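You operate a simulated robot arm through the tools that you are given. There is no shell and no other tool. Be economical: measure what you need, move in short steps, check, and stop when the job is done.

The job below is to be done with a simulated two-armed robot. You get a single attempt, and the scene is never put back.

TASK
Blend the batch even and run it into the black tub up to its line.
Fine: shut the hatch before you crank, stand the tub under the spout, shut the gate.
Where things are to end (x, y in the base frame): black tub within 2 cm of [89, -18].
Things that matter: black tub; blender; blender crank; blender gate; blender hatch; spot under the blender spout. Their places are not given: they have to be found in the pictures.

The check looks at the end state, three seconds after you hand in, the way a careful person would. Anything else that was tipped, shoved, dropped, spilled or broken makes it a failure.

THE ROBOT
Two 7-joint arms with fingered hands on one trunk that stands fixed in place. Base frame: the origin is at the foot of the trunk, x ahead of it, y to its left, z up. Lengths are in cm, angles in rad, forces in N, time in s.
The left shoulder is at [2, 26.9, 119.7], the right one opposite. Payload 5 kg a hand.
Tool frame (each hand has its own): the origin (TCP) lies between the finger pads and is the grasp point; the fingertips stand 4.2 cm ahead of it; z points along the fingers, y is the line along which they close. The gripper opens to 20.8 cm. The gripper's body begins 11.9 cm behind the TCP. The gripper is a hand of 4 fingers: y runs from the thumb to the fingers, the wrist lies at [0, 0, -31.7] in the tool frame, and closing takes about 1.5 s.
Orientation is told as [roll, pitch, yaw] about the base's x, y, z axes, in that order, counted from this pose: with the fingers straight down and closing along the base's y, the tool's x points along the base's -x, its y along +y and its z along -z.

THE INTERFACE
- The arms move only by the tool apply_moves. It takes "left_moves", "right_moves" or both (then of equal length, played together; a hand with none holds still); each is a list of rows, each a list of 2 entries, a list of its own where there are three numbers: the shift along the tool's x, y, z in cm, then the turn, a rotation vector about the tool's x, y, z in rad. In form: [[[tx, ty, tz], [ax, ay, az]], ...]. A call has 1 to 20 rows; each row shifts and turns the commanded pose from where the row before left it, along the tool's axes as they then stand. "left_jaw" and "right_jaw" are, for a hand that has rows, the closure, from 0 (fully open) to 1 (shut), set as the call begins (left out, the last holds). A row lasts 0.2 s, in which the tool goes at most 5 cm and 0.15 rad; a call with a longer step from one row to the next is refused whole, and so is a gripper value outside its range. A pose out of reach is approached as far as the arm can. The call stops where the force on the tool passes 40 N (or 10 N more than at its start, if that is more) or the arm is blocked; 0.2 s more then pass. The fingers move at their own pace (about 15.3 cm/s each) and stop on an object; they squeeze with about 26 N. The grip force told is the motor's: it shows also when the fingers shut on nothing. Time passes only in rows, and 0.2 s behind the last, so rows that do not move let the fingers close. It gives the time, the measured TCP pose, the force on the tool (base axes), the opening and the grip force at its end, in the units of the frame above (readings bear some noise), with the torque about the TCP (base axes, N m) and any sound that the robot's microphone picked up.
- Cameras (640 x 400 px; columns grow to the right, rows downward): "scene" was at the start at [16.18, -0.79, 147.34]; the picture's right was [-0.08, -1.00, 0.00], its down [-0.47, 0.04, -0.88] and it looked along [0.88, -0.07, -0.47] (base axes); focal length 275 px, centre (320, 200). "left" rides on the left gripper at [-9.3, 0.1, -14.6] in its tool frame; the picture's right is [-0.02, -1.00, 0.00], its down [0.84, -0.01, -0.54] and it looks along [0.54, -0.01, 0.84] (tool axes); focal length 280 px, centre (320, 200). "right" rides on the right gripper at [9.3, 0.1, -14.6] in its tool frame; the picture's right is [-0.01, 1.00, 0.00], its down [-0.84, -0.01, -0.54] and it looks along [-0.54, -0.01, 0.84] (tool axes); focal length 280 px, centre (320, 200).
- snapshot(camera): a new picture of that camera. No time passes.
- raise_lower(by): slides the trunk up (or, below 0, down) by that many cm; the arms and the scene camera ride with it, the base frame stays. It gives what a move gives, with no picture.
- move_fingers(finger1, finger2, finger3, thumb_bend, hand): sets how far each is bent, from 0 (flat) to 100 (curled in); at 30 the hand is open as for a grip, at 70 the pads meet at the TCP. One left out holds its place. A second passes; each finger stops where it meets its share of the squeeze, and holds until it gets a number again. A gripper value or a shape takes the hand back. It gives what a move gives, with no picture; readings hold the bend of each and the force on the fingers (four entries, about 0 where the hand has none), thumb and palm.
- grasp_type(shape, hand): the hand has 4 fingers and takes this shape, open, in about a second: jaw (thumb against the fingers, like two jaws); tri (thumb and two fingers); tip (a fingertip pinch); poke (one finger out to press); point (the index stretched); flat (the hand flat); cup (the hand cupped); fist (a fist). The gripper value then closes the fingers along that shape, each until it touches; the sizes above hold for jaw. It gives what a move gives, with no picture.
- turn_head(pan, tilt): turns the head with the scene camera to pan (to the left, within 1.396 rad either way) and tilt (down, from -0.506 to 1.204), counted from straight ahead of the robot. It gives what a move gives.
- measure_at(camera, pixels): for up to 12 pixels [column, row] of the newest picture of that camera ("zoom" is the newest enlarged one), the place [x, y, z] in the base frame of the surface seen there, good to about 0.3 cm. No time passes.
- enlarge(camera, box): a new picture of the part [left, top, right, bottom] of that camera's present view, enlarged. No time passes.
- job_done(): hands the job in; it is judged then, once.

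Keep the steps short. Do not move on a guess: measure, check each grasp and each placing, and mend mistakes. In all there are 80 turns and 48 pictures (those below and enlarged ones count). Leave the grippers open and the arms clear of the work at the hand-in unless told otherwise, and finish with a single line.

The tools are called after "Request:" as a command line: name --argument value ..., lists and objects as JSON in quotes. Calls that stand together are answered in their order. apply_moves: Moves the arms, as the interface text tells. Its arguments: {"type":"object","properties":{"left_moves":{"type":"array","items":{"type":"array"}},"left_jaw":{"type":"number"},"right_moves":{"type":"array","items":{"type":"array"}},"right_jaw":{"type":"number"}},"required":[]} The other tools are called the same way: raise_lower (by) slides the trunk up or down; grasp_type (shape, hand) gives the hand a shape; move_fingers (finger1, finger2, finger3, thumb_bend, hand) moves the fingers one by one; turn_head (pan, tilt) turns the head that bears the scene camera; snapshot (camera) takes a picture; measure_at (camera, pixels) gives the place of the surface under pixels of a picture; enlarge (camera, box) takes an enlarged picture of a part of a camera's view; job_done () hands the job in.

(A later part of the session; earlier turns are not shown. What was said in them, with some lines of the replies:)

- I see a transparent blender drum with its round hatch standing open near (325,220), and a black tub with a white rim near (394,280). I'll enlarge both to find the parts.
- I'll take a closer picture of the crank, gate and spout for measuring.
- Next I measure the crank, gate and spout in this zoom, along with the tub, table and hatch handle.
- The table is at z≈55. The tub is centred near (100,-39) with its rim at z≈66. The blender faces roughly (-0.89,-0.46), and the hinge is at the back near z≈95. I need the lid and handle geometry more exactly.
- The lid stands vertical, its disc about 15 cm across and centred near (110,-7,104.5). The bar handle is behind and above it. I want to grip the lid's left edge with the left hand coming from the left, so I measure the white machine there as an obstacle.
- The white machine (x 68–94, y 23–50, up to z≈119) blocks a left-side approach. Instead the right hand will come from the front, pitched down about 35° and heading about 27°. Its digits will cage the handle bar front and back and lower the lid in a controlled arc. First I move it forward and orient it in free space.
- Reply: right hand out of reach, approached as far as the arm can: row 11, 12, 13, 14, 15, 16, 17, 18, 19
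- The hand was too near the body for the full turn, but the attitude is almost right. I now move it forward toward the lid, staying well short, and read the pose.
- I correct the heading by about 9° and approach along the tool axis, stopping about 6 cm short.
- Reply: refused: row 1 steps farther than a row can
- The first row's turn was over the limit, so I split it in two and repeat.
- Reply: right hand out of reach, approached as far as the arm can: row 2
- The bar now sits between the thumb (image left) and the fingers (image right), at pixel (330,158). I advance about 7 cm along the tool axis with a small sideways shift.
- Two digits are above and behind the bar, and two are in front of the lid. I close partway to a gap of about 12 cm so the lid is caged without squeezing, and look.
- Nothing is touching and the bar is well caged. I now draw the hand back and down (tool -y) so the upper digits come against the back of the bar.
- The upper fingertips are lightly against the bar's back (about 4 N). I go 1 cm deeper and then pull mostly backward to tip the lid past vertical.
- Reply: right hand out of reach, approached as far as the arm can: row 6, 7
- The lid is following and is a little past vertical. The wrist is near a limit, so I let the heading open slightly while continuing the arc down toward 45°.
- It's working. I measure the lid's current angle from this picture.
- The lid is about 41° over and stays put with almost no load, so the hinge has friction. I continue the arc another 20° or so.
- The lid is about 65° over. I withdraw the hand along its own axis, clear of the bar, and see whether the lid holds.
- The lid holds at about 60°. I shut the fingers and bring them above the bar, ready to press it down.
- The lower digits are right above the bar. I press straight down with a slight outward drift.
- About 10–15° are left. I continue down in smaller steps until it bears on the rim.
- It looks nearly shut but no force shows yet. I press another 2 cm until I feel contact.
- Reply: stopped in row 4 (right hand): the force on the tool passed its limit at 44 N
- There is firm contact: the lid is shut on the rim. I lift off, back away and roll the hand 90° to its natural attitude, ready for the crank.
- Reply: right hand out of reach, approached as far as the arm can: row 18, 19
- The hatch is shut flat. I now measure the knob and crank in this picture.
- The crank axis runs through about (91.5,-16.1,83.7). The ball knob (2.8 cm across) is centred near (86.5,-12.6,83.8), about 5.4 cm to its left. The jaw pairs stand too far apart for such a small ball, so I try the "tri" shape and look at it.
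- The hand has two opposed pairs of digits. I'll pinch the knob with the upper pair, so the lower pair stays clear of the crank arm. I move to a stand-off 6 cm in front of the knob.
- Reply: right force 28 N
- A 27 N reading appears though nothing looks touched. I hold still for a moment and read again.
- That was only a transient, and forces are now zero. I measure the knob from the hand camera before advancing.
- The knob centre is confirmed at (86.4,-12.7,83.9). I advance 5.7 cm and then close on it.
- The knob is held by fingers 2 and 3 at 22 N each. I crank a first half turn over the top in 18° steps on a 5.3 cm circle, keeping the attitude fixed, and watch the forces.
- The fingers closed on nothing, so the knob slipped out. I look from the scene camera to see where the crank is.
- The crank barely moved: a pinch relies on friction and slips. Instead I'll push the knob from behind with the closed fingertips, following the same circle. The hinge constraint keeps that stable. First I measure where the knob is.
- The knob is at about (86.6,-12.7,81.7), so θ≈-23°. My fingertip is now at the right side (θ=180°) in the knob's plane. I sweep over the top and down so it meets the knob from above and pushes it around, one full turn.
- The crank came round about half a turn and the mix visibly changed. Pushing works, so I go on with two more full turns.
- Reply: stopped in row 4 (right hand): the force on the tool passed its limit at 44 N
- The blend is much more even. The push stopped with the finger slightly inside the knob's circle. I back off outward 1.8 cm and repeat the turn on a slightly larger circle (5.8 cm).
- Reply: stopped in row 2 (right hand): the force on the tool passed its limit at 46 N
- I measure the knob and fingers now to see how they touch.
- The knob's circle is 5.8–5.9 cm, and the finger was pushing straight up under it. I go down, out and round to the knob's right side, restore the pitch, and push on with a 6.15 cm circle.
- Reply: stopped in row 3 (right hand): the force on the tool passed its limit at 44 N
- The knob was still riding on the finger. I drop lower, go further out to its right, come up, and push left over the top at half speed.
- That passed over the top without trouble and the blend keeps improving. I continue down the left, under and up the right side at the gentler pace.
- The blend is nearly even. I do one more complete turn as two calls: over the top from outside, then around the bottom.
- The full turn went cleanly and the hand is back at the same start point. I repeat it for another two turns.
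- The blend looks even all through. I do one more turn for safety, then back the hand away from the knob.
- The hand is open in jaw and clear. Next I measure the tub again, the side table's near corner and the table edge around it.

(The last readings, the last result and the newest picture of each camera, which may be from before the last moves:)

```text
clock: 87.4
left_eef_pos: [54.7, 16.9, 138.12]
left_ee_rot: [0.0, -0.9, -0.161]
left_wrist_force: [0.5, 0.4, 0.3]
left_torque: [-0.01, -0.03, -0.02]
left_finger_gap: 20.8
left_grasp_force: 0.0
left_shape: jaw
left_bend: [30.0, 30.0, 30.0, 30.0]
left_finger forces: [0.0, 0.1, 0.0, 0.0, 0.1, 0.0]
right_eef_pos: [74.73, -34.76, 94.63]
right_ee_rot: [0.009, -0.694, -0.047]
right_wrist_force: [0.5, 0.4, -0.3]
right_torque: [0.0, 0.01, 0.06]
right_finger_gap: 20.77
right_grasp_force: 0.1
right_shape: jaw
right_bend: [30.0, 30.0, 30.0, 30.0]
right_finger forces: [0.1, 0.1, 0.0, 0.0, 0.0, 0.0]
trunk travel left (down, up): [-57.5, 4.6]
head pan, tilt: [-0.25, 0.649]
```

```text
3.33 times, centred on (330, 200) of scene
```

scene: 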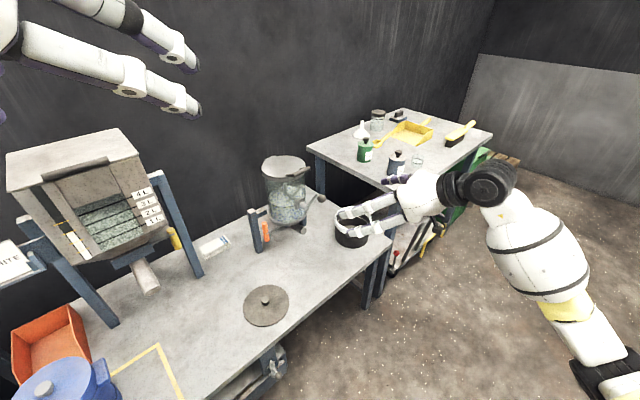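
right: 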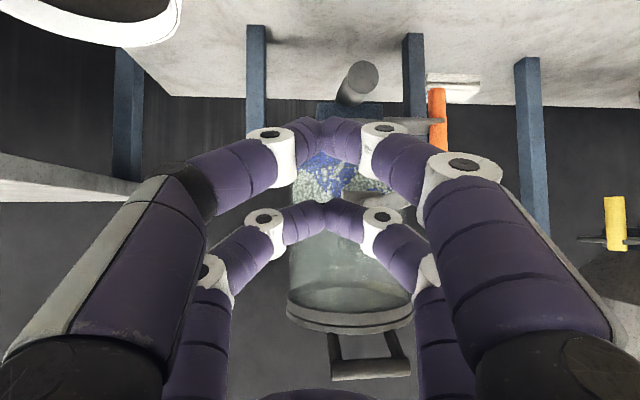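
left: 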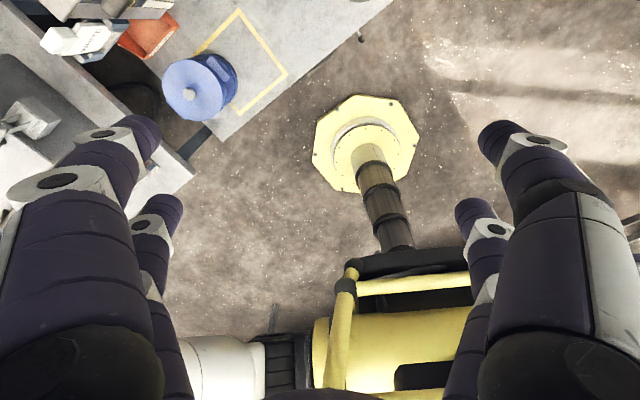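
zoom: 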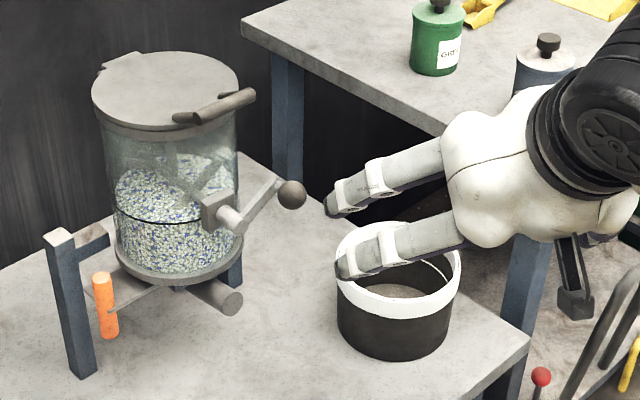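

The tub is centred at (100.3,-39) with a rim radius of about 8. The side table's corner is near (100.5,-54). I turn the heading to -20° for clearance and come down to just above the tub with the hand open.

Request:
apply_moves --right_moves '[[[0, 0, 0], [0.0965, 0, 0.115]], [[0, 0, 0], [0.0965, 0, 0.115]], [[0.11, 0.69, 3.8], [0, 0, 0]], [[0.11, 0.69, 3.8], [0, 0, 0]], [[0.11, 0.69, 3.8], [0, 0, 0]], [[0.11, 0.69, 3.8], [0, 0, 0]], [[0.11, 0.69, 3.8], [0, 0, 0]], [[0.11, 0.69, 3.8], [0, 0, 0]], [[0.11, 0.69, 3.8], [0, 0, 0]]]'

Request:
snapshot --camera "right"

```text
clock: 89.4
left_eef_pos: [54.69, 16.88, 138.14]
left_ee_rot: [0.002, -0.898, -0.164]
left_wrist_force: [0.5, -0.4, 0.5]
left_torque: [-0.04, 0.04, 0.02]
left_finger_gap: 20.79
left_grasp_force: 0.1
left_shape: jaw
left_bend: [30.0, 30.0, 30.0, 30.0]
left_finger forces: [0.0, 0.1, 0.0, 0.1, 0.0, 0.0]
right_eef_pos: [91.77, -35.54, 73.62]
right_ee_rot: [0.005, -0.693, -0.344]
right_wrist_force: [-0.4, -0.1, 0.9]
right_torque: [0.05, 0.06, 0.04]
right_finger_gap: 20.82
right_grasp_force: 0.0
right_shape: jaw
right_bend: [30.0, 30.0, 30.0, 30.0]
right_finger forces: [0.1, 0.0, 0.0, 0.0, 0.1, 0.0]
trunk travel left (down, up): [-57.5, 4.6]
head pan, tilt: [-0.25, 0.649]
```

```text
8 pictures are left
```

right: 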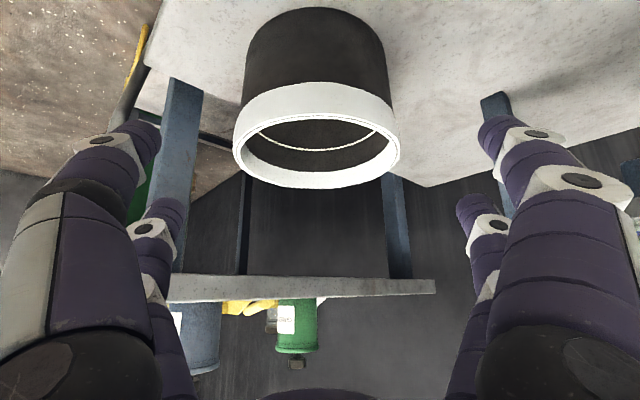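

The tub is centred between the digits (column 316). I advance 14 cm along the tool, then close on its sides.

Request:
apply_moves --right_moves '[[[0, -0.1, 3], [0, 0, 0]], [[0, -0.1, 3], [0, 0, 0]], [[0, -0.1, 3], [0, 0, 0]], [[-0.1, 0, 2.5], [0, 0, 0]], [[-0.1, 0, 2.5], [0, 0, 0]]]'

Request:
apply_moves --right_moves '[[[0, 0, 0], [0, 0, 0]], [[0, 0, 0], [0, 0, 0]], [[0, 0, 0], [0, 0, 0]], [[0, 0, 0], [0, 0, 0]], [[0, 0, 0], [0, 0, 0]]]' --right_jaw 1.0

```text
clock: 90.6
left_eef_pos: [54.54, 16.8, 138.04]
left_ee_rot: [0.0, -0.901, -0.164]
left_wrist_force: [-0.1, 1.3, 0.1]
left_torque: [0.01, -0.02, -0.01]
left_finger_gap: 20.8
left_grasp_force: 0.1
left_shape: jaw
left_bend: [30.0, 30.0, 30.0, 30.0]
left_finger forces: [0.0, 0.0, 0.0, 0.0, 0.1, 0.0]
right_eef_pos: [100.09, -38.92, 63.0]
right_ee_rot: [0.007, -0.692, -0.344]
right_wrist_force: [0.4, 0.2, 0.4]
right_torque: [0.02, 0.02, 0.05]
right_finger_gap: 20.81
right_grasp_force: 0.1
right_shape: jaw
right_bend: [30.0, 30.0, 30.0, 30.0]
right_finger forces: [0.0, 0.0, 0.1, 0.1, 0.1, 0.1]
trunk travel left (down, up): [-57.5, 4.6]
head pan, tilt: [-0.25, 0.649]
```

```text
clock: 91.8
left_eef_pos: [54.59, 16.78, 138.13]
left_ee_rot: [0.0, -0.899, -0.163]
left_wrist_force: [1.1, 0.0, -0.6]
left_torque: [0.04, 0.02, 0.03]
left_finger_gap: 20.79
left_grasp_force: 0.2
left_shape: jaw
left_bend: [30.0, 30.0, 30.0, 30.0]
left_finger forces: [0.1, 0.0, 0.0, 0.1, 0.1, 0.0]
right_eef_pos: [100.02, -38.95, 63.11]
right_ee_rot: [0.004, -0.688, -0.343]
right_wrist_force: [-0.2, 0.0, -0.6]
right_torque: [0.0, 0.12, -0.02]
right_finger_gap: 14.29
right_grasp_force: 25.7
right_shape: jaw
right_bend: [29.0, 29.0, 29.0, 59.0]
right_finger forces: [23.8, 22.6, 23.1, 0.1, 25.4, 0.1]
trunk travel left (down, up): [-57.5, 4.6]
head pan, tilt: [-0.25, 0.649]
```

The tub is gripped: gap 14.3, about 23 N on each digit. I lift it 1.5 cm, which still passes under the spout, and carry it toward (89,-18).

Request:
apply_moves --right_moves '[[[-0.48, 0, -0.57], [0, 0, 0]], [[-0.48, 0, -0.57], [0, 0, 0]], [[1.705, 1.985, -1.43], [0, 0, 0]], [[1.705, 1.985, -1.43], [0, 0, 0]], [[1.705, 1.985, -1.43], [0, 0, 0]], [[1.705, 1.985, -1.43], [0, 0, 0]], [[1.705, 1.985, -1.43], [0, 0, 0]], [[1.705, 1.985, -1.43], [0, 0, 0]], [[1.705, 1.985, -1.43], [0, 0, 0]], [[1.705, 1.985, -1.43], [0, 0, 0]]]'

Request:
enlarge --camera "scene" --box '[220, 150, 380, 270]'

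```text
clock: 93.5
left_eef_pos: [54.59, 16.77, 138.3]
left_ee_rot: [-0.002, -0.902, -0.165]
left_wrist_force: [-1.5, -0.1, 0.3]
left_torque: [-0.07, -0.08, -0.1]
left_finger_gap: 20.82
left_grasp_force: 0.0
left_shape: jaw
left_bend: [30.0, 30.0, 30.0, 30.0]
left_finger forces: [0.0, 0.0, 0.0, 0.0, 0.0, 0.0]
right_eef_pos: [93.5, -27.19, 65.07]
right_ee_rot: [0.001, -0.699, -0.362]
right_wrist_force: [4.5, -10.5, -3.5]
right_torque: [0.63, 0.27, -0.68]
right_finger_gap: 14.31
right_grasp_force: 25.7
right_shape: jaw
right_bend: [30.0, 31.0, 29.0, 60.0]
right_finger forces: [25.3, 37.6, 25.3, 0.0, 28.9, 0.1]
trunk travel left (down, up): [-57.5, 4.6]
head pan, tilt: [-0.25, 0.649]
stopped in row 8 (right hand): the force on the tool passed its limit at 55 N (the readings are from after the stop); the commanded pose is now the measured one
```

```text
3.33 times, centred on (300, 210) of scene
```

zoom: 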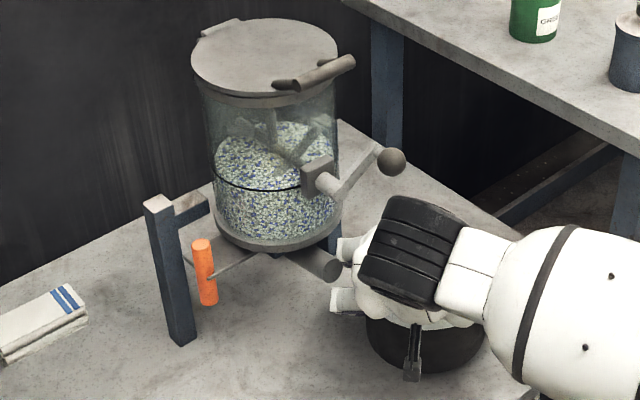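

The upper left digits bumped the spout's side. I ease right, lower slightly, and back off. Then I turn the heading to about +5° so the spout will pass between the digits, and shift left while still short of the spout.

Request:
apply_moves --right_moves '[[[0, -1.5, 0], [0, 0, 0]], [[1.8, 0, -1.5], [0, 0, 0]], [[1.8, 0, -1.5], [0, 0, 0]], [[1.8, 0, -1.5], [0, 0, 0]], [[0.45, 0, 0.54], [0, 0, 0]], [[0, 0, 0], [-0.071, 0, -0.084]], [[0, 0, 0], [-0.071, 0, -0.084]], [[0, 0, 0], [-0.071, 0, -0.084]], [[0, 0, 0], [-0.071, 0, -0.084]], [[0.98, 2.8, -0.83], [0, 0, 0]], [[0.98, 2.8, -0.83], [0, 0, 0]], [[0.98, 2.8, -0.83], [0, 0, 0]]]'

Request:
snapshot --camera "right"

```text
clock: 96.1
left_eef_pos: [54.5, 16.82, 138.17]
left_ee_rot: [-0.001, -0.9, -0.164]
left_wrist_force: [0.6, 0.5, -0.7]
left_torque: [-0.09, -0.01, -0.09]
left_finger_gap: 20.82
left_grasp_force: 0.0
left_shape: jaw
left_bend: [30.0, 30.0, 30.0, 30.0]
left_finger forces: [0.0, 0.0, 0.1, 0.0, 0.0, 0.0]
right_eef_pos: [81.94, -17.54, 64.18]
right_ee_rot: [0.004, -0.701, 0.08]
right_wrist_force: [0.3, 0.1, -3.3]
right_torque: [0.04, -0.01, 0.06]
right_finger_gap: 14.29
right_grasp_force: 26.0
right_shape: jaw
right_bend: [30.0, 31.0, 29.0, 60.0]
right_finger forces: [25.7, 24.9, 24.3, 0.1, 27.9, 0.1]
trunk travel left (down, up): [-57.5, 4.6]
head pan, tilt: [-0.25, 0.649]
```

```text
6 pictures are left
```

right: 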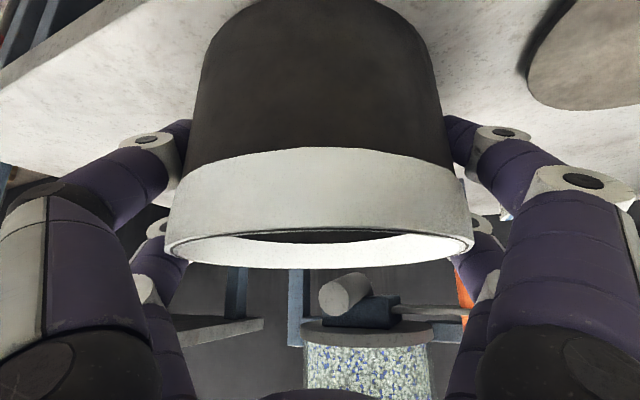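

The spout at (345,292) lies between the digits and above the rim. I measure the rim and spout relative to each other before sliding forward.

Request:
measure_at --camera "right" --pixels '[[320, 262], [172, 238], [470, 238], [320, 150], [320, 238], [345, 292], [345, 278], [330, 285], [360, 300], [320, 60], [255, 240], [390, 240]]'

```text
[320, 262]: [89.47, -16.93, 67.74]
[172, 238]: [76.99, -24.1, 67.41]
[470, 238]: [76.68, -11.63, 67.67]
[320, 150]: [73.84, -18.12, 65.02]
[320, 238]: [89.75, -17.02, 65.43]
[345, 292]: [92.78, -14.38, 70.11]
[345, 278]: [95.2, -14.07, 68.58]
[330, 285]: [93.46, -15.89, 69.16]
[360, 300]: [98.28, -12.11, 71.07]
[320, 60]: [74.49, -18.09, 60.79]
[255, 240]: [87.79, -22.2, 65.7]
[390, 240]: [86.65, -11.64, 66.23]
```

The tub's centre is at (81.8,-17.7), its rim top at z 67.7 and the spout's underside at z 68.6. I lower 0.6 cm, slide 7.1 cm forward, then set it down gently.

Request:
apply_moves --right_moves '[[[0.39, 0, 0.46], [0, 0, 0]], [[-1.35, -0.24, 1.13], [0, 0, 0]], [[-1.35, -0.24, 1.13], [0, 0, 0]], [[-1.35, -0.24, 1.13], [0, 0, 0]], [[-1.35, -0.23, 1.13], [0, 0, 0]], [[0.2, 0, 0.24], [0, 0, 0]], [[0.2, 0, 0.24], [0, 0, 0]], [[0.1, 0, 0.12], [0, 0, 0]]]'

```text
clock: 97.9
left_eef_pos: [54.53, 16.81, 138.11]
left_ee_rot: [-0.001, -0.9, -0.163]
left_wrist_force: [-1.0, -0.3, 0.0]
left_torque: [-0.01, 0.01, -0.04]
left_finger_gap: 20.8
left_grasp_force: 0.1
left_shape: jaw
left_bend: [30.0, 30.0, 30.0, 30.0]
left_finger forces: [0.1, 0.0, 0.0, 0.0, 0.1, 0.1]
right_eef_pos: [88.84, -17.99, 63.13]
right_ee_rot: [0.003, -0.701, 0.078]
right_wrist_force: [-0.3, -0.8, 2.9]
right_torque: [0.02, 0.37, 0.03]
right_finger_gap: 14.27
right_grasp_force: 26.0
right_shape: jaw
right_bend: [30.0, 31.0, 29.0, 60.0]
right_finger forces: [25.5, 26.4, 25.1, 0.0, 27.6, 0.1]
trunk travel left (down, up): [-57.5, 4.6]
head pan, tilt: [-0.25, 0.649]
```

The load has gone over to the table (+2.9 N), with the hand at (88.8,-18.0). I open the hand and withdraw along the tool axis.

Request:
apply_moves --right_moves '[[[0, 0, 0], [0, 0, 0]], [[0, 0, 0], [0, 0, 0]], [[0, 0, 0], [0, 0, 0]], [[0, 0, -2], [0, 0, 0]], [[0, 0, -3], [0, 0, 0]], [[0, 0, -3], [0, 0, 0]], [[0, 0, -4], [0, 0, 0]], [[0, 0, -4], [0, 0, 0]], [[0, -3, -3], [0, 0, 0]], [[0, -3, -3], [0, 0, 0]], [[0, -3, -3], [0, 0, 0]]]' --right_jaw 0.08

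Request:
enlarge --camera "scene" --box '[220, 150, 380, 270]'

```text
clock: 100.3
left_eef_pos: [54.56, 16.82, 138.09]
left_ee_rot: [0.0, -0.902, -0.165]
left_wrist_force: [-0.4, 0.8, 0.0]
left_torque: [0.03, 0.02, 0.05]
left_finger_gap: 20.81
left_grasp_force: 0.1
left_shape: jaw
left_bend: [30.0, 30.0, 30.0, 30.0]
left_finger forces: [0.1, 0.0, 0.1, 0.0, 0.0, 0.0]
right_eef_pos: [73.57, -28.42, 82.04]
right_ee_rot: [0.004, -0.699, 0.082]
right_wrist_force: [-0.1, -0.3, -0.2]
right_torque: [-0.01, -0.01, -0.04]
right_finger_gap: 19.12
right_grasp_force: 0.0
right_shape: jaw
right_bend: [26.0, 26.0, 26.0, 34.0]
right_finger forces: [0.0, 0.0, 0.0, 0.0, 0.1, 0.1]
trunk travel left (down, up): [-57.5, 4.6]
head pan, tilt: [-0.25, 0.649]
```

```text
3.33 times, centred on (300, 210) of scene
```

zoom: 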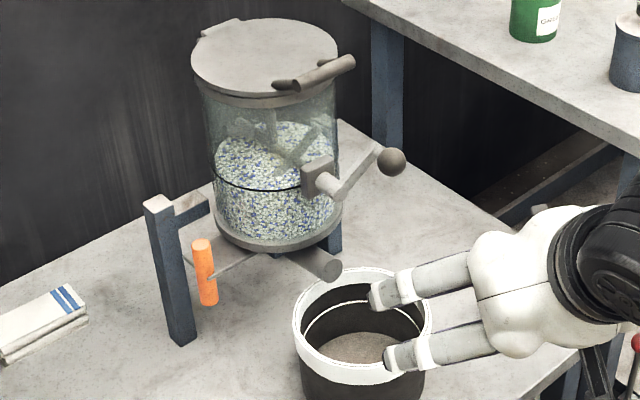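

The tub stands under the spout and its inner line is visible. Now the gate: I measure the orange handle, its rod and the plate behind in this picture.

Request:
measure_at --camera "zoom" --pixels '[[203, 245], [205, 262], [208, 298], [212, 274], [222, 272], [236, 265], [250, 258], [232, 252], [195, 262], [180, 335], [362, 268], [360, 384]]'

Request:
measure_at --camera "zoom" --pixels '[[296, 320], [330, 284], [430, 320], [355, 272], [308, 340], [350, 302], [412, 325], [332, 312], [350, 345], [325, 265], [158, 205], [330, 385]]'

```text
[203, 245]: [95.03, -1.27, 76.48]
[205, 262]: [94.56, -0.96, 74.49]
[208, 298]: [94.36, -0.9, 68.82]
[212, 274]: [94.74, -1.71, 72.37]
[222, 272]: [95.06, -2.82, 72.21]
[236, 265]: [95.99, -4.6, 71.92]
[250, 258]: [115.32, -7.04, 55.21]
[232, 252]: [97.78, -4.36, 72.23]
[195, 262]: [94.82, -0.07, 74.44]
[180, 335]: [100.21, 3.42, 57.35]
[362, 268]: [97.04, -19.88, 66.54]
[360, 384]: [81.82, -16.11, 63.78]
```

```text
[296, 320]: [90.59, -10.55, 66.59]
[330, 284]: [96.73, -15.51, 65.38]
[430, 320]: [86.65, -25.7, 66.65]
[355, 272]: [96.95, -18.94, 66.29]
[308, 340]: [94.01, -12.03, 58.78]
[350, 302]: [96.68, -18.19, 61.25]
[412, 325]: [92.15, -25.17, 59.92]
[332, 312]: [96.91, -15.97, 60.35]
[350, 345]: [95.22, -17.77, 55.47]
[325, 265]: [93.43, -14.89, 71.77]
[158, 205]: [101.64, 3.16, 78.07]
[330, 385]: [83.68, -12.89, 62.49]
```

The tub centre reads (88.8,-18), which is on target. Its line is at z≈60.5 and the floor at 55.5. The gate rod runs along the blender's sideways axis (-0.46,0.89), so pulling the orange handle left opens it. I clear the right arm and bring the left hand down and around with a narrow gap.

Request:
apply_moves --left_moves '[[[2.31, -1.49, 3.51], [0, 0, 0]], [[2.31, -1.49, 3.51], [0, 0, 0]], [[2.31, -1.49, 3.51], [0, 0, 0]], [[2.31, -1.49, 3.51], [0, 0, 0]], [[2.31, -1.49, 3.51], [0, 0, 0]], [[2.31, -1.49, 3.51], [0, 0, 0]], [[2.31, -1.49, 3.51], [0, 0, 0]], [[0, 0, 0], [0, -0.136, 0]], [[0, 0, 0], [0, -0.136, 0]], [[0, 0, 0], [0, -0.136, 0]], [[0, 0, 0], [-0.137, 0, -0.037]], [[0, 0, 0], [-0.137, 0, -0.037]], [[0, 0, 0], [-0.137, 0, -0.037]]]' --right_moves '[[[0, -3, -2.5], [0, 0, 0]], [[0, -3, -2.5], [0, 0, 0]], [[0, -3, -2.5], [0, 0, 0]], [[0, -3, -2.5], [0, 0, 0]], [[0, 0, 0], [0, 0, 0]], [[0, 0, 0], [0, 0, 0]], [[0, 0, 0], [0, 0, 0]], [[0, 0, 0], [0, 0, 0]], [[0, 0, 0], [0, 0, 0]], [[0, 0, 0], [0, 0, 0]], [[0, 0, 0], [0, 0, 0]], [[0, 0, 0], [0, 0, 0]], [[0, 0, 0], [0, 0, 0]]]' --left_jaw 0.76

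```text
clock: 103.1
left_eef_pos: [61.71, 5.08, 110.2]
left_ee_rot: [0.001, -1.311, 0.259]
left_wrist_force: [-2.1, 0.4, 0.0]
left_torque: [0.07, -0.12, 0.04]
left_finger_gap: 5.02
left_grasp_force: 0.1
left_shape: jaw
left_bend: [73.0, 73.0, 73.0, 70.0]
left_finger forces: [0.0, 0.0, 0.0, 0.0, 0.0, 0.0]
right_eef_pos: [67.88, -40.82, 89.69]
right_ee_rot: [0.002, -0.704, 0.079]
right_wrist_force: [-2.5, -0.7, 0.9]
right_torque: [0.03, -0.14, 0.07]
right_finger_gap: 19.15
right_grasp_force: 0.0
right_shape: jaw
right_bend: [26.0, 26.0, 26.0, 34.0]
right_finger forces: [0.0, 0.0, 0.0, 0.1, 0.0, 0.0]
trunk travel left (down, up): [-57.5, 4.6]
head pan, tilt: [-0.25, 0.649]
```

Pose as intended. I go to the stand-off 8 cm in front of the gate handle and look through the left hand camera.

Request:
apply_moves --left_moves '[[[2.85, -1.385, 2.84], [0, 0, 0]], [[2.85, -1.385, 2.84], [0, 0, 0]], [[2.85, -1.385, 2.84], [0, 0, 0]], [[2.85, -1.385, 2.84], [0, 0, 0]], [[2.85, -1.385, 2.84], [0, 0, 0]], [[2.85, -1.385, 2.84], [0, 0, 0]], [[2.85, -1.385, 2.84], [0, 0, 0]], [[2.85, -1.385, 2.84], [0, 0, 0]], [[2.85, -1.385, 2.84], [0, 0, 0]], [[2.85, -1.385, 2.84], [0, 0, 0]]]'

Request:
snapshot --camera "left"

```text
clock: 105.3
left_eef_pos: [85.09, -3.02, 75.39]
left_ee_rot: [-0.004, -1.307, 0.268]
left_wrist_force: [0.3, 0.4, 0.3]
left_torque: [-0.04, 0.07, 0.02]
left_finger_gap: 5.02
left_grasp_force: 0.0
left_shape: jaw
left_bend: [73.0, 73.0, 73.0, 70.0]
left_finger forces: [0.1, 0.0, 0.0, 0.1, 0.0, 0.0]
right_eef_pos: [68.15, -40.67, 89.48]
right_ee_rot: [0.003, -0.7, 0.079]
right_wrist_force: [-0.9, -0.2, -0.1]
right_torque: [0.01, 0.03, 0.0]
right_finger_gap: 19.14
right_grasp_force: 0.1
right_shape: jaw
right_bend: [26.0, 26.0, 26.0, 34.0]
right_finger forces: [0.0, 0.1, 0.0, 0.0, 0.1, 0.0]
trunk travel left (down, up): [-57.5, 4.6]
head pan, tilt: [-0.25, 0.649]
```

```text
4 pictures are left
```

left: 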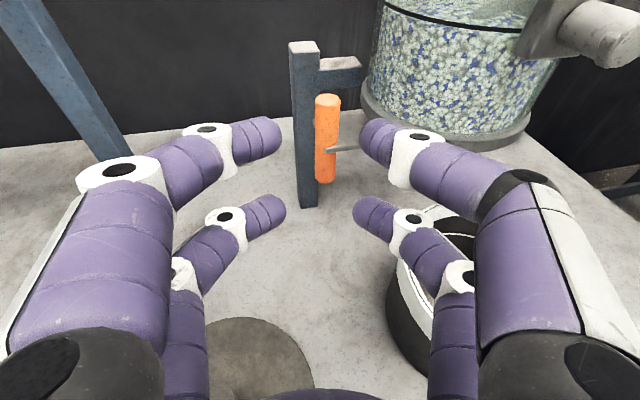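

The handle at (327,138) is centred between the digits. I advance 7.5 cm, shift 0.8 cm sideways to centre on it, then close.

Request:
apply_moves --left_moves '[[[0.1, 0, 2.5], [0, 0, 0]], [[0.1, 0, 2.5], [0, 0, 0]], [[0, 0, 2.5], [0, 0, 0]], [[0, -0.7, 0], [0, 0, 0]]]'

Request:
apply_moves --left_moves '[[[0, 0, 0], [0, 0, 0]], [[0, 0, 0], [0, 0, 0]], [[0, 0, 0], [0, 0, 0]], [[0, 0, 0], [0, 0, 0]]]' --left_jaw 1.0

```text
clock: 106.3
left_eef_pos: [92.22, -1.93, 73.24]
left_ee_rot: [-0.001, -1.307, 0.265]
left_wrist_force: [-5.0, 3.6, 0.7]
left_torque: [-0.08, -0.14, -0.05]
left_finger_gap: 4.84
left_grasp_force: 0.0
left_shape: jaw
left_bend: [73.0, 73.0, 73.0, 71.0]
left_finger forces: [0.1, 0.0, 0.1, 0.0, 5.6, 0.0]
right_eef_pos: [67.97, -40.73, 89.64]
right_ee_rot: [0.004, -0.702, 0.08]
right_wrist_force: [-1.0, 0.2, -0.2]
right_torque: [-0.04, 0.01, -0.01]
right_finger_gap: 19.15
right_grasp_force: 0.1
right_shape: jaw
right_bend: [26.0, 26.0, 26.0, 34.0]
right_finger forces: [0.0, 0.0, 0.0, 0.0, 0.1, 0.0]
trunk travel left (down, up): [-57.5, 4.6]
head pan, tilt: [-0.25, 0.649]
```

```text
clock: 107.3
left_eef_pos: [92.16, -1.85, 73.29]
left_ee_rot: [-0.004, -1.307, 0.269]
left_wrist_force: [-10.6, 10.3, 0.0]
left_torque: [-0.4, 0.46, 0.51]
left_finger_gap: 1.74
left_grasp_force: 26.1
left_shape: jaw
left_bend: [71.0, 68.0, 69.0, 72.0]
left_finger forces: [27.2, 25.6, 26.8, 0.0, 13.7, 0.0]
right_eef_pos: [67.96, -40.61, 89.68]
right_ee_rot: [0.004, -0.7, 0.079]
right_wrist_force: [0.3, 0.1, 0.5]
right_torque: [0.02, 0.03, 0.0]
right_finger_gap: 19.12
right_grasp_force: 0.0
right_shape: jaw
right_bend: [26.0, 26.0, 26.0, 34.0]
right_finger forces: [0.0, 0.0, 0.0, 0.1, 0.0, 0.0]
trunk travel left (down, up): [-57.5, 4.6]
head pan, tilt: [-0.25, 0.649]
```

The gate handle is gripped (gap 1.7 cm, about 26 N). I make a short trial: pull it 3 cm open, hold briefly, and push it back shut, then look at how much flowed.

Request:
apply_moves --left_moves '[[[0.08, 1.47, -0.31], [0, 0, 0]], [[0.08, 1.47, -0.31], [0, 0, 0]], [[0, 0, 0], [0, 0, 0]], [[0, 0, 0], [0, 0, 0]], [[-0.08, -1.47, 0.31], [0, 0, 0]], [[-0.08, -1.47, 0.31], [0, 0, 0]], [[0, -0.1, 0], [0, 0, 0]]]'

Request:
enlarge --camera "scene" --box '[220, 150, 380, 270]'

```text
clock: 108.9
left_eef_pos: [91.92, -1.9, 73.27]
left_ee_rot: [-0.002, -1.31, 0.267]
left_wrist_force: [-20.2, 15.1, 10.6]
left_torque: [-0.3, 0.73, 0.79]
left_finger_gap: 1.55
left_grasp_force: 26.0
left_shape: jaw
left_bend: [66.0, 69.0, 69.0, 71.0]
left_finger forces: [29.1, 35.8, 26.1, 0.0, 13.0, 0.0]
right_eef_pos: [67.9, -40.58, 89.64]
right_ee_rot: [0.003, -0.7, 0.081]
right_wrist_force: [1.4, 0.0, 0.1]
right_torque: [0.05, 0.01, 0.01]
right_finger_gap: 19.1
right_grasp_force: 0.1
right_shape: jaw
right_bend: [26.0, 26.0, 26.0, 34.0]
right_finger forces: [0.0, 0.1, 0.0, 0.0, 0.0, 0.0]
trunk travel left (down, up): [-57.5, 4.6]
head pan, tilt: [-0.25, 0.649]
```

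```text
3.33 times, centred on (300, 210) of scene
```

zoom: 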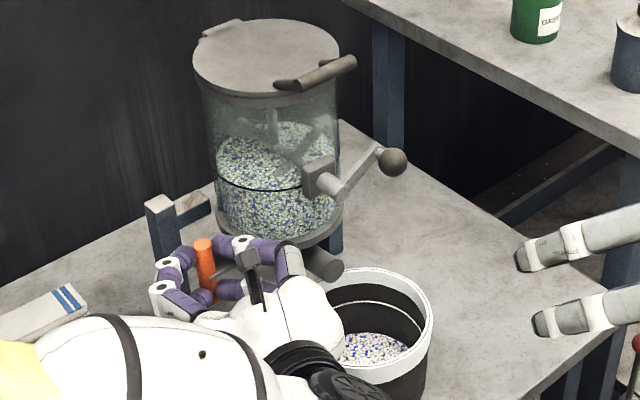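

Material flowed and the floor of the tub is partly covered. I measure the level against the line.

Request:
measure_at --camera "zoom" --pixels '[[375, 348], [395, 348], [360, 345], [360, 340], [400, 342], [380, 357], [350, 352], [350, 302], [375, 302], [400, 312], [418, 330], [414, 320]]'

```text
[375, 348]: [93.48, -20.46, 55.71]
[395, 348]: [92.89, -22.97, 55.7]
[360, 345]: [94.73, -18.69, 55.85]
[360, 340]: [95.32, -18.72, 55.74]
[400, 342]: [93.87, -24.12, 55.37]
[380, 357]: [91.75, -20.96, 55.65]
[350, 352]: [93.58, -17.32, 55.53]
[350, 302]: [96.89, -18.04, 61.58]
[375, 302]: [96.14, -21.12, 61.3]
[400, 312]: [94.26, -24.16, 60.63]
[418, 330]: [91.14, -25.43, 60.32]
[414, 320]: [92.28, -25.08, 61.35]
```

The layer is only about 0.3 cm and the line is at z≈61, so the flow is slow. I open 3 cm again, hold about 5.5 s, and look with the gate still open, since no time passes for a picture.

Request:
apply_moves --left_moves '[[[0.08, 1.47, -0.31], [0, 0, 0]], [[0.08, 1.47, -0.31], [0, 0, 0]], [[0, 0, 0], [0, 0, 0]], [[0, 0, 0], [0, 0, 0]], [[0, 0, 0], [0, 0, 0]], [[0, 0, 0], [0, 0, 0]], [[0, 0, 0], [0, 0, 0]], [[0, 0, 0], [0, 0, 0]], [[0, 0, 0], [0, 0, 0]], [[0, 0, 0], [0, 0, 0]], [[0, 0, 0], [0, 0, 0]], [[0, 0, 0], [0, 0, 0]], [[0, 0, 0], [0, 0, 0]], [[0, 0, 0], [0, 0, 0]], [[0, 0, 0], [0, 0, 0]], [[0, 0, 0], [0, 0, 0]], [[0, 0, 0], [0, 0, 0]], [[0, 0, 0], [0, 0, 0]], [[0, 0, 0], [0, 0, 0]], [[0, 0, 0], [0, 0, 0]]]'

Request:
apply_moves --left_moves '[[[0, 0, 0], [0, 0, 0]], [[0, 0, 0], [0, 0, 0]], [[0, 0, 0], [0, 0, 0]], [[0, 0, 0], [0, 0, 0]], [[0, 0, 0], [0, 0, 0]], [[0, 0, 0], [0, 0, 0]]]'

Request:
enlarge --camera "scene" --box '[220, 150, 380, 270]'

Request:
measure_at --camera "zoom" --pixels '[[375, 348], [395, 348], [360, 345], [360, 335], [385, 335], [400, 335], [380, 325], [360, 325], [350, 352], [395, 320], [385, 315], [400, 312]]'

```text
clock: 113.1
left_eef_pos: [90.53, 0.76, 73.18]
left_ee_rot: [-0.002, -1.309, 0.265]
left_wrist_force: [-5.2, -2.7, 12.7]
left_torque: [-0.49, 0.48, -0.01]
left_finger_gap: 1.57
left_grasp_force: 25.9
left_shape: jaw
left_bend: [66.0, 70.0, 69.0, 71.0]
left_finger forces: [23.3, 25.5, 31.4, 0.0, 16.8, 0.0]
right_eef_pos: [67.95, -40.67, 89.66]
right_ee_rot: [0.004, -0.701, 0.079]
right_wrist_force: [0.3, 0.1, -0.4]
right_torque: [-0.01, 0.0, 0.02]
right_finger_gap: 19.16
right_grasp_force: 0.1
right_shape: jaw
right_bend: [26.0, 26.0, 26.0, 34.0]
right_finger forces: [0.0, 0.0, 0.0, 0.0, 0.1, 0.0]
trunk travel left (down, up): [-57.5, 4.6]
head pan, tilt: [-0.25, 0.649]
```

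```text
clock: 114.5
left_eef_pos: [90.69, 0.74, 73.16]
left_ee_rot: [-0.004, -1.308, 0.266]
left_wrist_force: [-4.9, -2.9, 12.0]
left_torque: [-0.47, 0.49, -0.03]
left_finger_gap: 1.53
left_grasp_force: 26.2
left_shape: jaw
left_bend: [66.0, 70.0, 69.0, 71.0]
left_finger forces: [23.2, 25.4, 31.3, 0.0, 16.9, 0.0]
right_eef_pos: [67.85, -40.88, 89.58]
right_ee_rot: [0.002, -0.702, 0.079]
right_wrist_force: [-0.4, 0.4, 1.0]
right_torque: [-0.02, 0.0, 0.0]
right_finger_gap: 19.14
right_grasp_force: 0.0
right_shape: jaw
right_bend: [26.0, 26.0, 26.0, 34.0]
right_finger forces: [0.0, 0.1, 0.0, 0.0, 0.0, 0.1]
trunk travel left (down, up): [-57.5, 4.6]
head pan, tilt: [-0.25, 0.649]
```

```text
3.33 times, centred on (300, 210) of scene
```

zoom: 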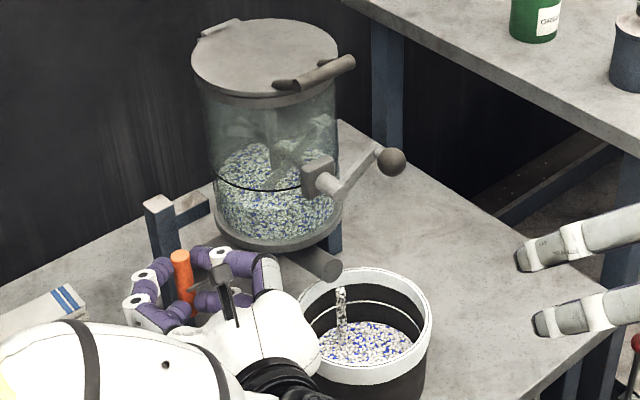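

```text
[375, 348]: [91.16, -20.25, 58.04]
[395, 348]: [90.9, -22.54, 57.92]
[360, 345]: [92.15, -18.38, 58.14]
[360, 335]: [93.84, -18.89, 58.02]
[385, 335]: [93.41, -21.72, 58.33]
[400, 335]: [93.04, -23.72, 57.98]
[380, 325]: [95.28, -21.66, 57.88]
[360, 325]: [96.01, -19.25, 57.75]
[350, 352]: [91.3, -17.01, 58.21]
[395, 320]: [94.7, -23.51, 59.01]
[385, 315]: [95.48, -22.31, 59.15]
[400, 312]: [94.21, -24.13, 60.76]
```

The level is at 58.05, rising about 0.44 cm/s, and the line is at about 61.0. I hold open another 5.2 s, expecting about 60.3, and look closely.

Request:
apply_moves --left_moves '[[[0, 0, 0], [0, 0, 0]], [[0, 0, 0], [0, 0, 0]], [[0, 0, 0], [0, 0, 0]], [[0, 0, 0], [0, 0, 0]], [[0, 0, 0], [0, 0, 0]], [[0, 0, 0], [0, 0, 0]], [[0, 0, 0], [0, 0, 0]], [[0, 0, 0], [0, 0, 0]], [[0, 0, 0], [0, 0, 0]], [[0, 0, 0], [0, 0, 0]], [[0, 0, 0], [0, 0, 0]], [[0, 0, 0], [0, 0, 0]], [[0, 0, 0], [0, 0, 0]], [[0, 0, 0], [0, 0, 0]], [[0, 0, 0], [0, 0, 0]], [[0, 0, 0], [0, 0, 0]], [[0, 0, 0], [0, 0, 0]], [[0, 0, 0], [0, 0, 0]]]'

Request:
apply_moves --left_moves '[[[0, 0, 0], [0, 0, 0]], [[0, 0, 0], [0, 0, 0]], [[0, 0, 0], [0, 0, 0]], [[0, 0, 0], [0, 0, 0]], [[0, 0, 0], [0, 0, 0]], [[0, 0, 0], [0, 0, 0]]]'

Request:
enlarge --camera "scene" --box '[285, 210, 341, 246]'

Request:
measure_at --camera "zoom" --pixels '[[320, 200], [360, 220], [400, 200], [320, 240], [360, 260], [400, 240], [440, 200], [280, 250], [360, 180], [320, 160], [420, 160], [460, 230]]'

```text
clock: 118.3
left_eef_pos: [90.69, 0.7, 73.08]
left_ee_rot: [-0.003, -1.309, 0.264]
left_wrist_force: [-5.9, -2.8, 10.8]
left_torque: [-0.52, 0.49, -0.05]
left_finger_gap: 1.52
left_grasp_force: 26.8
left_shape: jaw
left_bend: [66.0, 70.0, 69.0, 71.0]
left_finger forces: [23.2, 25.4, 31.5, 0.0, 16.8, 0.0]
right_eef_pos: [67.89, -40.73, 89.52]
right_ee_rot: [0.002, -0.702, 0.078]
right_wrist_force: [-0.1, 0.8, 0.5]
right_torque: [-0.01, -0.01, -0.03]
right_finger_gap: 19.1
right_grasp_force: 0.1
right_shape: jaw
right_bend: [26.0, 26.0, 26.0, 34.0]
right_finger forces: [0.0, 0.2, 0.0, 0.0, 0.0, 0.0]
trunk travel left (down, up): [-57.5, 4.6]
head pan, tilt: [-0.25, 0.649]
```

```text
clock: 119.7
left_eef_pos: [90.66, 0.72, 73.21]
left_ee_rot: [-0.003, -1.308, 0.265]
left_wrist_force: [-5.1, -3.3, 12.2]
left_torque: [-0.48, 0.52, -0.01]
left_finger_gap: 1.54
left_grasp_force: 26.6
left_shape: jaw
left_bend: [66.0, 70.0, 69.0, 71.0]
left_finger forces: [23.3, 25.4, 31.7, 0.1, 17.0, 0.0]
right_eef_pos: [67.95, -40.69, 89.61]
right_ee_rot: [0.003, -0.701, 0.079]
right_wrist_force: [-0.1, -0.6, -0.8]
right_torque: [0.0, 0.01, -0.01]
right_finger_gap: 19.11
right_grasp_force: 0.0
right_shape: jaw
right_bend: [26.0, 26.0, 26.0, 34.0]
right_finger forces: [0.1, 0.0, 0.0, 0.0, 0.0, 0.0]
trunk travel left (down, up): [-57.5, 4.6]
head pan, tilt: [-0.25, 0.649]
```

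```text
11.11 times, centred on (313, 228) of scene
```

zoom: 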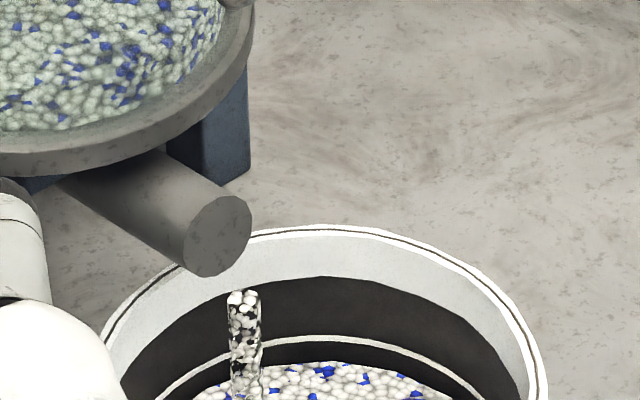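

```text
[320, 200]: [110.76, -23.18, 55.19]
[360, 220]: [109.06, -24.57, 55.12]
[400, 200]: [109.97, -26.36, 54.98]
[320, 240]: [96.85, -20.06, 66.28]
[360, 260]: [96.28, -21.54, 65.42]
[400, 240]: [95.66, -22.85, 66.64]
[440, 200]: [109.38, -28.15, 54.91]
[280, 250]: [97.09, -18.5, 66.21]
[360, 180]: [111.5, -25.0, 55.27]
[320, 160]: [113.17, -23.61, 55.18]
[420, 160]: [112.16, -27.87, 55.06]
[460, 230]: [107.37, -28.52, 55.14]
```

Now I measure the line itself and the surface in this close-up.

Request:
measure_at --camera "zoom" --pixels '[[320, 338], [360, 340], [400, 350], [440, 370], [290, 341], [330, 375], [370, 378], [330, 390], [380, 392], [300, 385], [330, 358], [350, 395]]'

```text
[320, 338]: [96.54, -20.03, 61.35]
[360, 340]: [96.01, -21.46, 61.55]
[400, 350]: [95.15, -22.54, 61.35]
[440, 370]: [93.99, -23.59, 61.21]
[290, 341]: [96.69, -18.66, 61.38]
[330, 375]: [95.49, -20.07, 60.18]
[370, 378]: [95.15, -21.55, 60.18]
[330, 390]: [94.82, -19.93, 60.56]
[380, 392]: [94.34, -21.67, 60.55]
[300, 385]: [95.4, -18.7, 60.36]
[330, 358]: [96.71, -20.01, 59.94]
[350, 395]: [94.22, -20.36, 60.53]
```

The line is at z 61.35 and the surface at about 60.4, rising 0.44 cm/s, so about 2.1 s of flow remain. Allowing for closing time and material in flight, I hold 1.6 s more and then push the gate fully shut.

Request:
apply_moves --left_moves '[[[0, 0, 0], [0, 0, 0]], [[0, 0, 0], [0, 0, 0]], [[0, 0, 0], [0, 0, 0]], [[0, 0, 0], [0, 0, 0]], [[0, 0, 0], [0, 0, 0]], [[0, 0, 0], [0, 0, 0]], [[0, 0, 0], [0, 0, 0]], [[0, 0, 0], [0, 0, 0]], [[-0.08, -1.47, 0.31], [0, 0, 0]], [[-0.08, -1.47, 0.31], [0, 0, 0]], [[-0.01, -0.2, 0.04], [0, 0, 0]], [[0, -0.15, 0.03], [0, 0, 0]], [[0, 0, 0], [0, 0, 0]], [[0, 0, 0], [0, 0, 0]], [[0, 0, 0], [0, 0, 0]]]'

```text
clock: 122.6
left_eef_pos: [92.15, -1.83, 73.21]
left_ee_rot: [0.001, -1.309, 0.266]
left_wrist_force: [-24.7, 14.6, 11.8]
left_torque: [-0.26, 0.6, 0.9]
left_finger_gap: 1.54
left_grasp_force: 25.9
left_shape: jaw
left_bend: [65.0, 71.0, 70.0, 71.0]
left_finger forces: [29.6, 38.6, 26.1, 0.1, 12.4, 0.0]
right_eef_pos: [67.75, -40.72, 89.81]
right_ee_rot: [0.002, -0.704, 0.081]
right_wrist_force: [-0.8, -0.2, -0.3]
right_torque: [0.04, -0.02, -0.05]
right_finger_gap: 19.12
right_grasp_force: 0.0
right_shape: jaw
right_bend: [26.0, 26.0, 26.0, 34.0]
right_finger forces: [0.0, 0.0, 0.0, 0.1, 0.0, 0.1]
trunk travel left (down, up): [-57.5, 4.6]
head pan, tilt: [-0.25, 0.649]
stopped in row 14 (left hand): the force on the tool passed its limit at 40 N (the readings are from after the stop); the commanded pose is now the measured one
```

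The gate is back at its shut position against the stop. I use the last picture to check that the stream has stopped and the level is at the line.

Request:
enlarge --camera "scene" --box '[275, 208, 347, 253]'

```text
8.89 times, centred on (311, 230) of scene
```

zoom: 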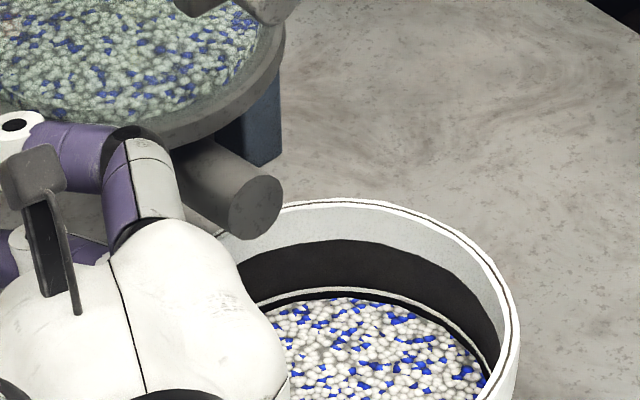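

Request:
measure_at --camera "zoom" --pixels '[[340, 291], [390, 297], [430, 312], [465, 340], [340, 310], [390, 320], [430, 340], [460, 370], [340, 350], [390, 360], [430, 380], [340, 300]]'

```text
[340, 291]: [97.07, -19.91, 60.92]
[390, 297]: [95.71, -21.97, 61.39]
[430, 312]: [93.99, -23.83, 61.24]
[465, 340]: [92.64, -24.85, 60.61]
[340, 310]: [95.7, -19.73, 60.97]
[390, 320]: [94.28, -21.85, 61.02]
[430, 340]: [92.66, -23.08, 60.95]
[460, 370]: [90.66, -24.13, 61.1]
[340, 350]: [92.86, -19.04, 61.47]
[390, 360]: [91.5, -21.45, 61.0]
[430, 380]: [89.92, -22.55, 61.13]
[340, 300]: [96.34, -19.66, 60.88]
```

The stream has stopped. The level is 61.05 against a line at 61.3, so it is about 0.25 cm short. I give one brief open-and-shut, about 0.2 cm of flow, to bring it to the line.

Request:
apply_moves --left_moves '[[[0.08, 1.47, -0.31], [0, 0, 0]], [[0.08, 1.47, -0.31], [0, 0, 0]], [[-0.08, -1.47, 0.31], [0, 0, 0]], [[-0.08, -1.47, 0.31], [0, 0, 0]], [[-0.01, -0.15, 0.03], [0, 0, 0]], [[0, 0, 0], [0, 0, 0]]]'

```text
clock: 124.0
left_eef_pos: [91.94, -1.97, 73.28]
left_ee_rot: [0.006, -1.312, 0.266]
left_wrist_force: [-27.1, 14.4, 14.3]
left_torque: [-0.24, 0.62, 0.92]
left_finger_gap: 1.58
left_grasp_force: 26.4
left_shape: jaw
left_bend: [65.0, 71.0, 70.0, 71.0]
left_finger forces: [29.8, 39.2, 26.5, 0.0, 12.8, 0.0]
right_eef_pos: [67.87, -40.76, 89.81]
right_ee_rot: [0.001, -0.703, 0.081]
right_wrist_force: [-0.3, -0.2, 0.1]
right_torque: [0.03, -0.01, 0.03]
right_finger_gap: 19.12
right_grasp_force: 0.0
right_shape: jaw
right_bend: [26.0, 26.0, 26.0, 34.0]
right_finger forces: [0.1, 0.0, 0.0, 0.0, 0.1, 0.1]
trunk travel left (down, up): [-57.5, 4.6]
head pan, tilt: [-0.25, 0.649]
stopped in row 6 (left hand): the force on the tool passed its limit at 42 N (the readings are from after the stop); the commanded pose is now the measured one
```

The gate is shut against its stop again. I open to the same narrow gap used on the way in and withdraw straight back.

Request:
apply_moves --left_moves '[[[0, 0, 0], [0, 0, 0]], [[0, 0, 0], [0, 0, 0]], [[0, 0, 0], [0, 0, 0]], [[0, 0, -2], [0, 0, 0]], [[0, 0, -3], [0, 0, 0]], [[0, 0, -3], [0, 0, 0]], [[-2.85, 1.2, -2.84], [0, 0, 0]], [[-2.85, 1.2, -2.84], [0, 0, 0]], [[-2.85, 1.2, -2.84], [0, 0, 0]], [[-2.85, 1.2, -2.84], [0, 0, 0]], [[-2.85, 1.2, -2.84], [0, 0, 0]], [[-2.85, 1.2, -2.84], [0, 0, 0]], [[-2.85, 1.2, -2.84], [0, 0, 0]], [[-2.85, 1.2, -2.84], [0, 0, 0]]]' --left_jaw 0.76

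Request:
apply_moves --left_moves '[[[0, 0, 0], [0, 0, 0]], [[0, 0, 0], [0, 0, 0]], [[0, 0, 0], [0, 0, 0]], [[0, 0, 0], [0, 0, 0]], [[0, 0, 0], [0, 0, 0]]]' --left_jaw 0.0 --right_moves '[[[0, 0, -2], [0, 0, 0]], [[0, 0, -2], [0, 0, 0]], [[0, 0, 0], [0, 0, 0]], [[0, 0, 0], [0, 0, 0]], [[0, 0, 0], [0, 0, 0]]]' --right_jaw 0.0

```text
clock: 127.0
left_eef_pos: [66.72, 0.93, 103.08]
left_ee_rot: [0.008, -1.307, 0.261]
left_wrist_force: [-0.3, -0.5, -1.1]
left_torque: [0.02, -0.02, -0.06]
left_finger_gap: 4.96
left_grasp_force: 0.0
left_shape: jaw
left_bend: [73.0, 73.0, 73.0, 70.0]
left_finger forces: [0.1, 0.1, 0.1, 0.1, 0.0, 0.0]
right_eef_pos: [67.95, -40.62, 89.61]
right_ee_rot: [0.004, -0.7, 0.082]
right_wrist_force: [-0.3, 0.3, 0.2]
right_torque: [-0.01, -0.03, -0.06]
right_finger_gap: 19.14
right_grasp_force: 0.1
right_shape: jaw
right_bend: [26.0, 26.0, 26.0, 34.0]
right_finger forces: [0.0, 0.0, 0.0, 0.1, 0.0, 0.0]
trunk travel left (down, up): [-57.5, 4.6]
head pan, tilt: [-0.25, 0.649]
```

```text
clock: 128.2
left_eef_pos: [66.76, 0.83, 102.92]
left_ee_rot: [0.006, -1.309, 0.261]
left_wrist_force: [0.0, 0.5, 0.5]
left_torque: [-0.01, 0.05, 0.04]
left_finger_gap: 20.77
left_grasp_force: 0.0
left_shape: jaw
left_bend: [30.0, 30.0, 30.0, 30.0]
left_finger forces: [0.0, 0.0, 0.0, 0.0, 0.0, 0.0]
right_eef_pos: [65.34, -41.0, 92.67]
right_ee_rot: [0.004, -0.699, 0.079]
right_wrist_force: [0.8, 0.0, -0.5]
right_torque: [0.01, 0.02, -0.01]
right_finger_gap: 20.77
right_grasp_force: 0.1
right_shape: jaw
right_bend: [30.0, 30.0, 30.0, 30.0]
right_finger forces: [0.0, 0.0, 0.1, 0.0, 0.0, 0.1]
trunk travel left (down, up): [-57.5, 4.6]
head pan, tilt: [-0.25, 0.649]
```

Both hands are open and clear, with the hatch shut, the gate shut and the tub filled in its place. I hand in.

Request:
job_done

```text
The job is handed in.
```

The hatch is shut, the batch is blended even, the tub stands near (88.8, -18), and the gate is back against its stop; the tub measured about 0.25 cm under its line before one last brief top-up, which I had no pictures left to check.
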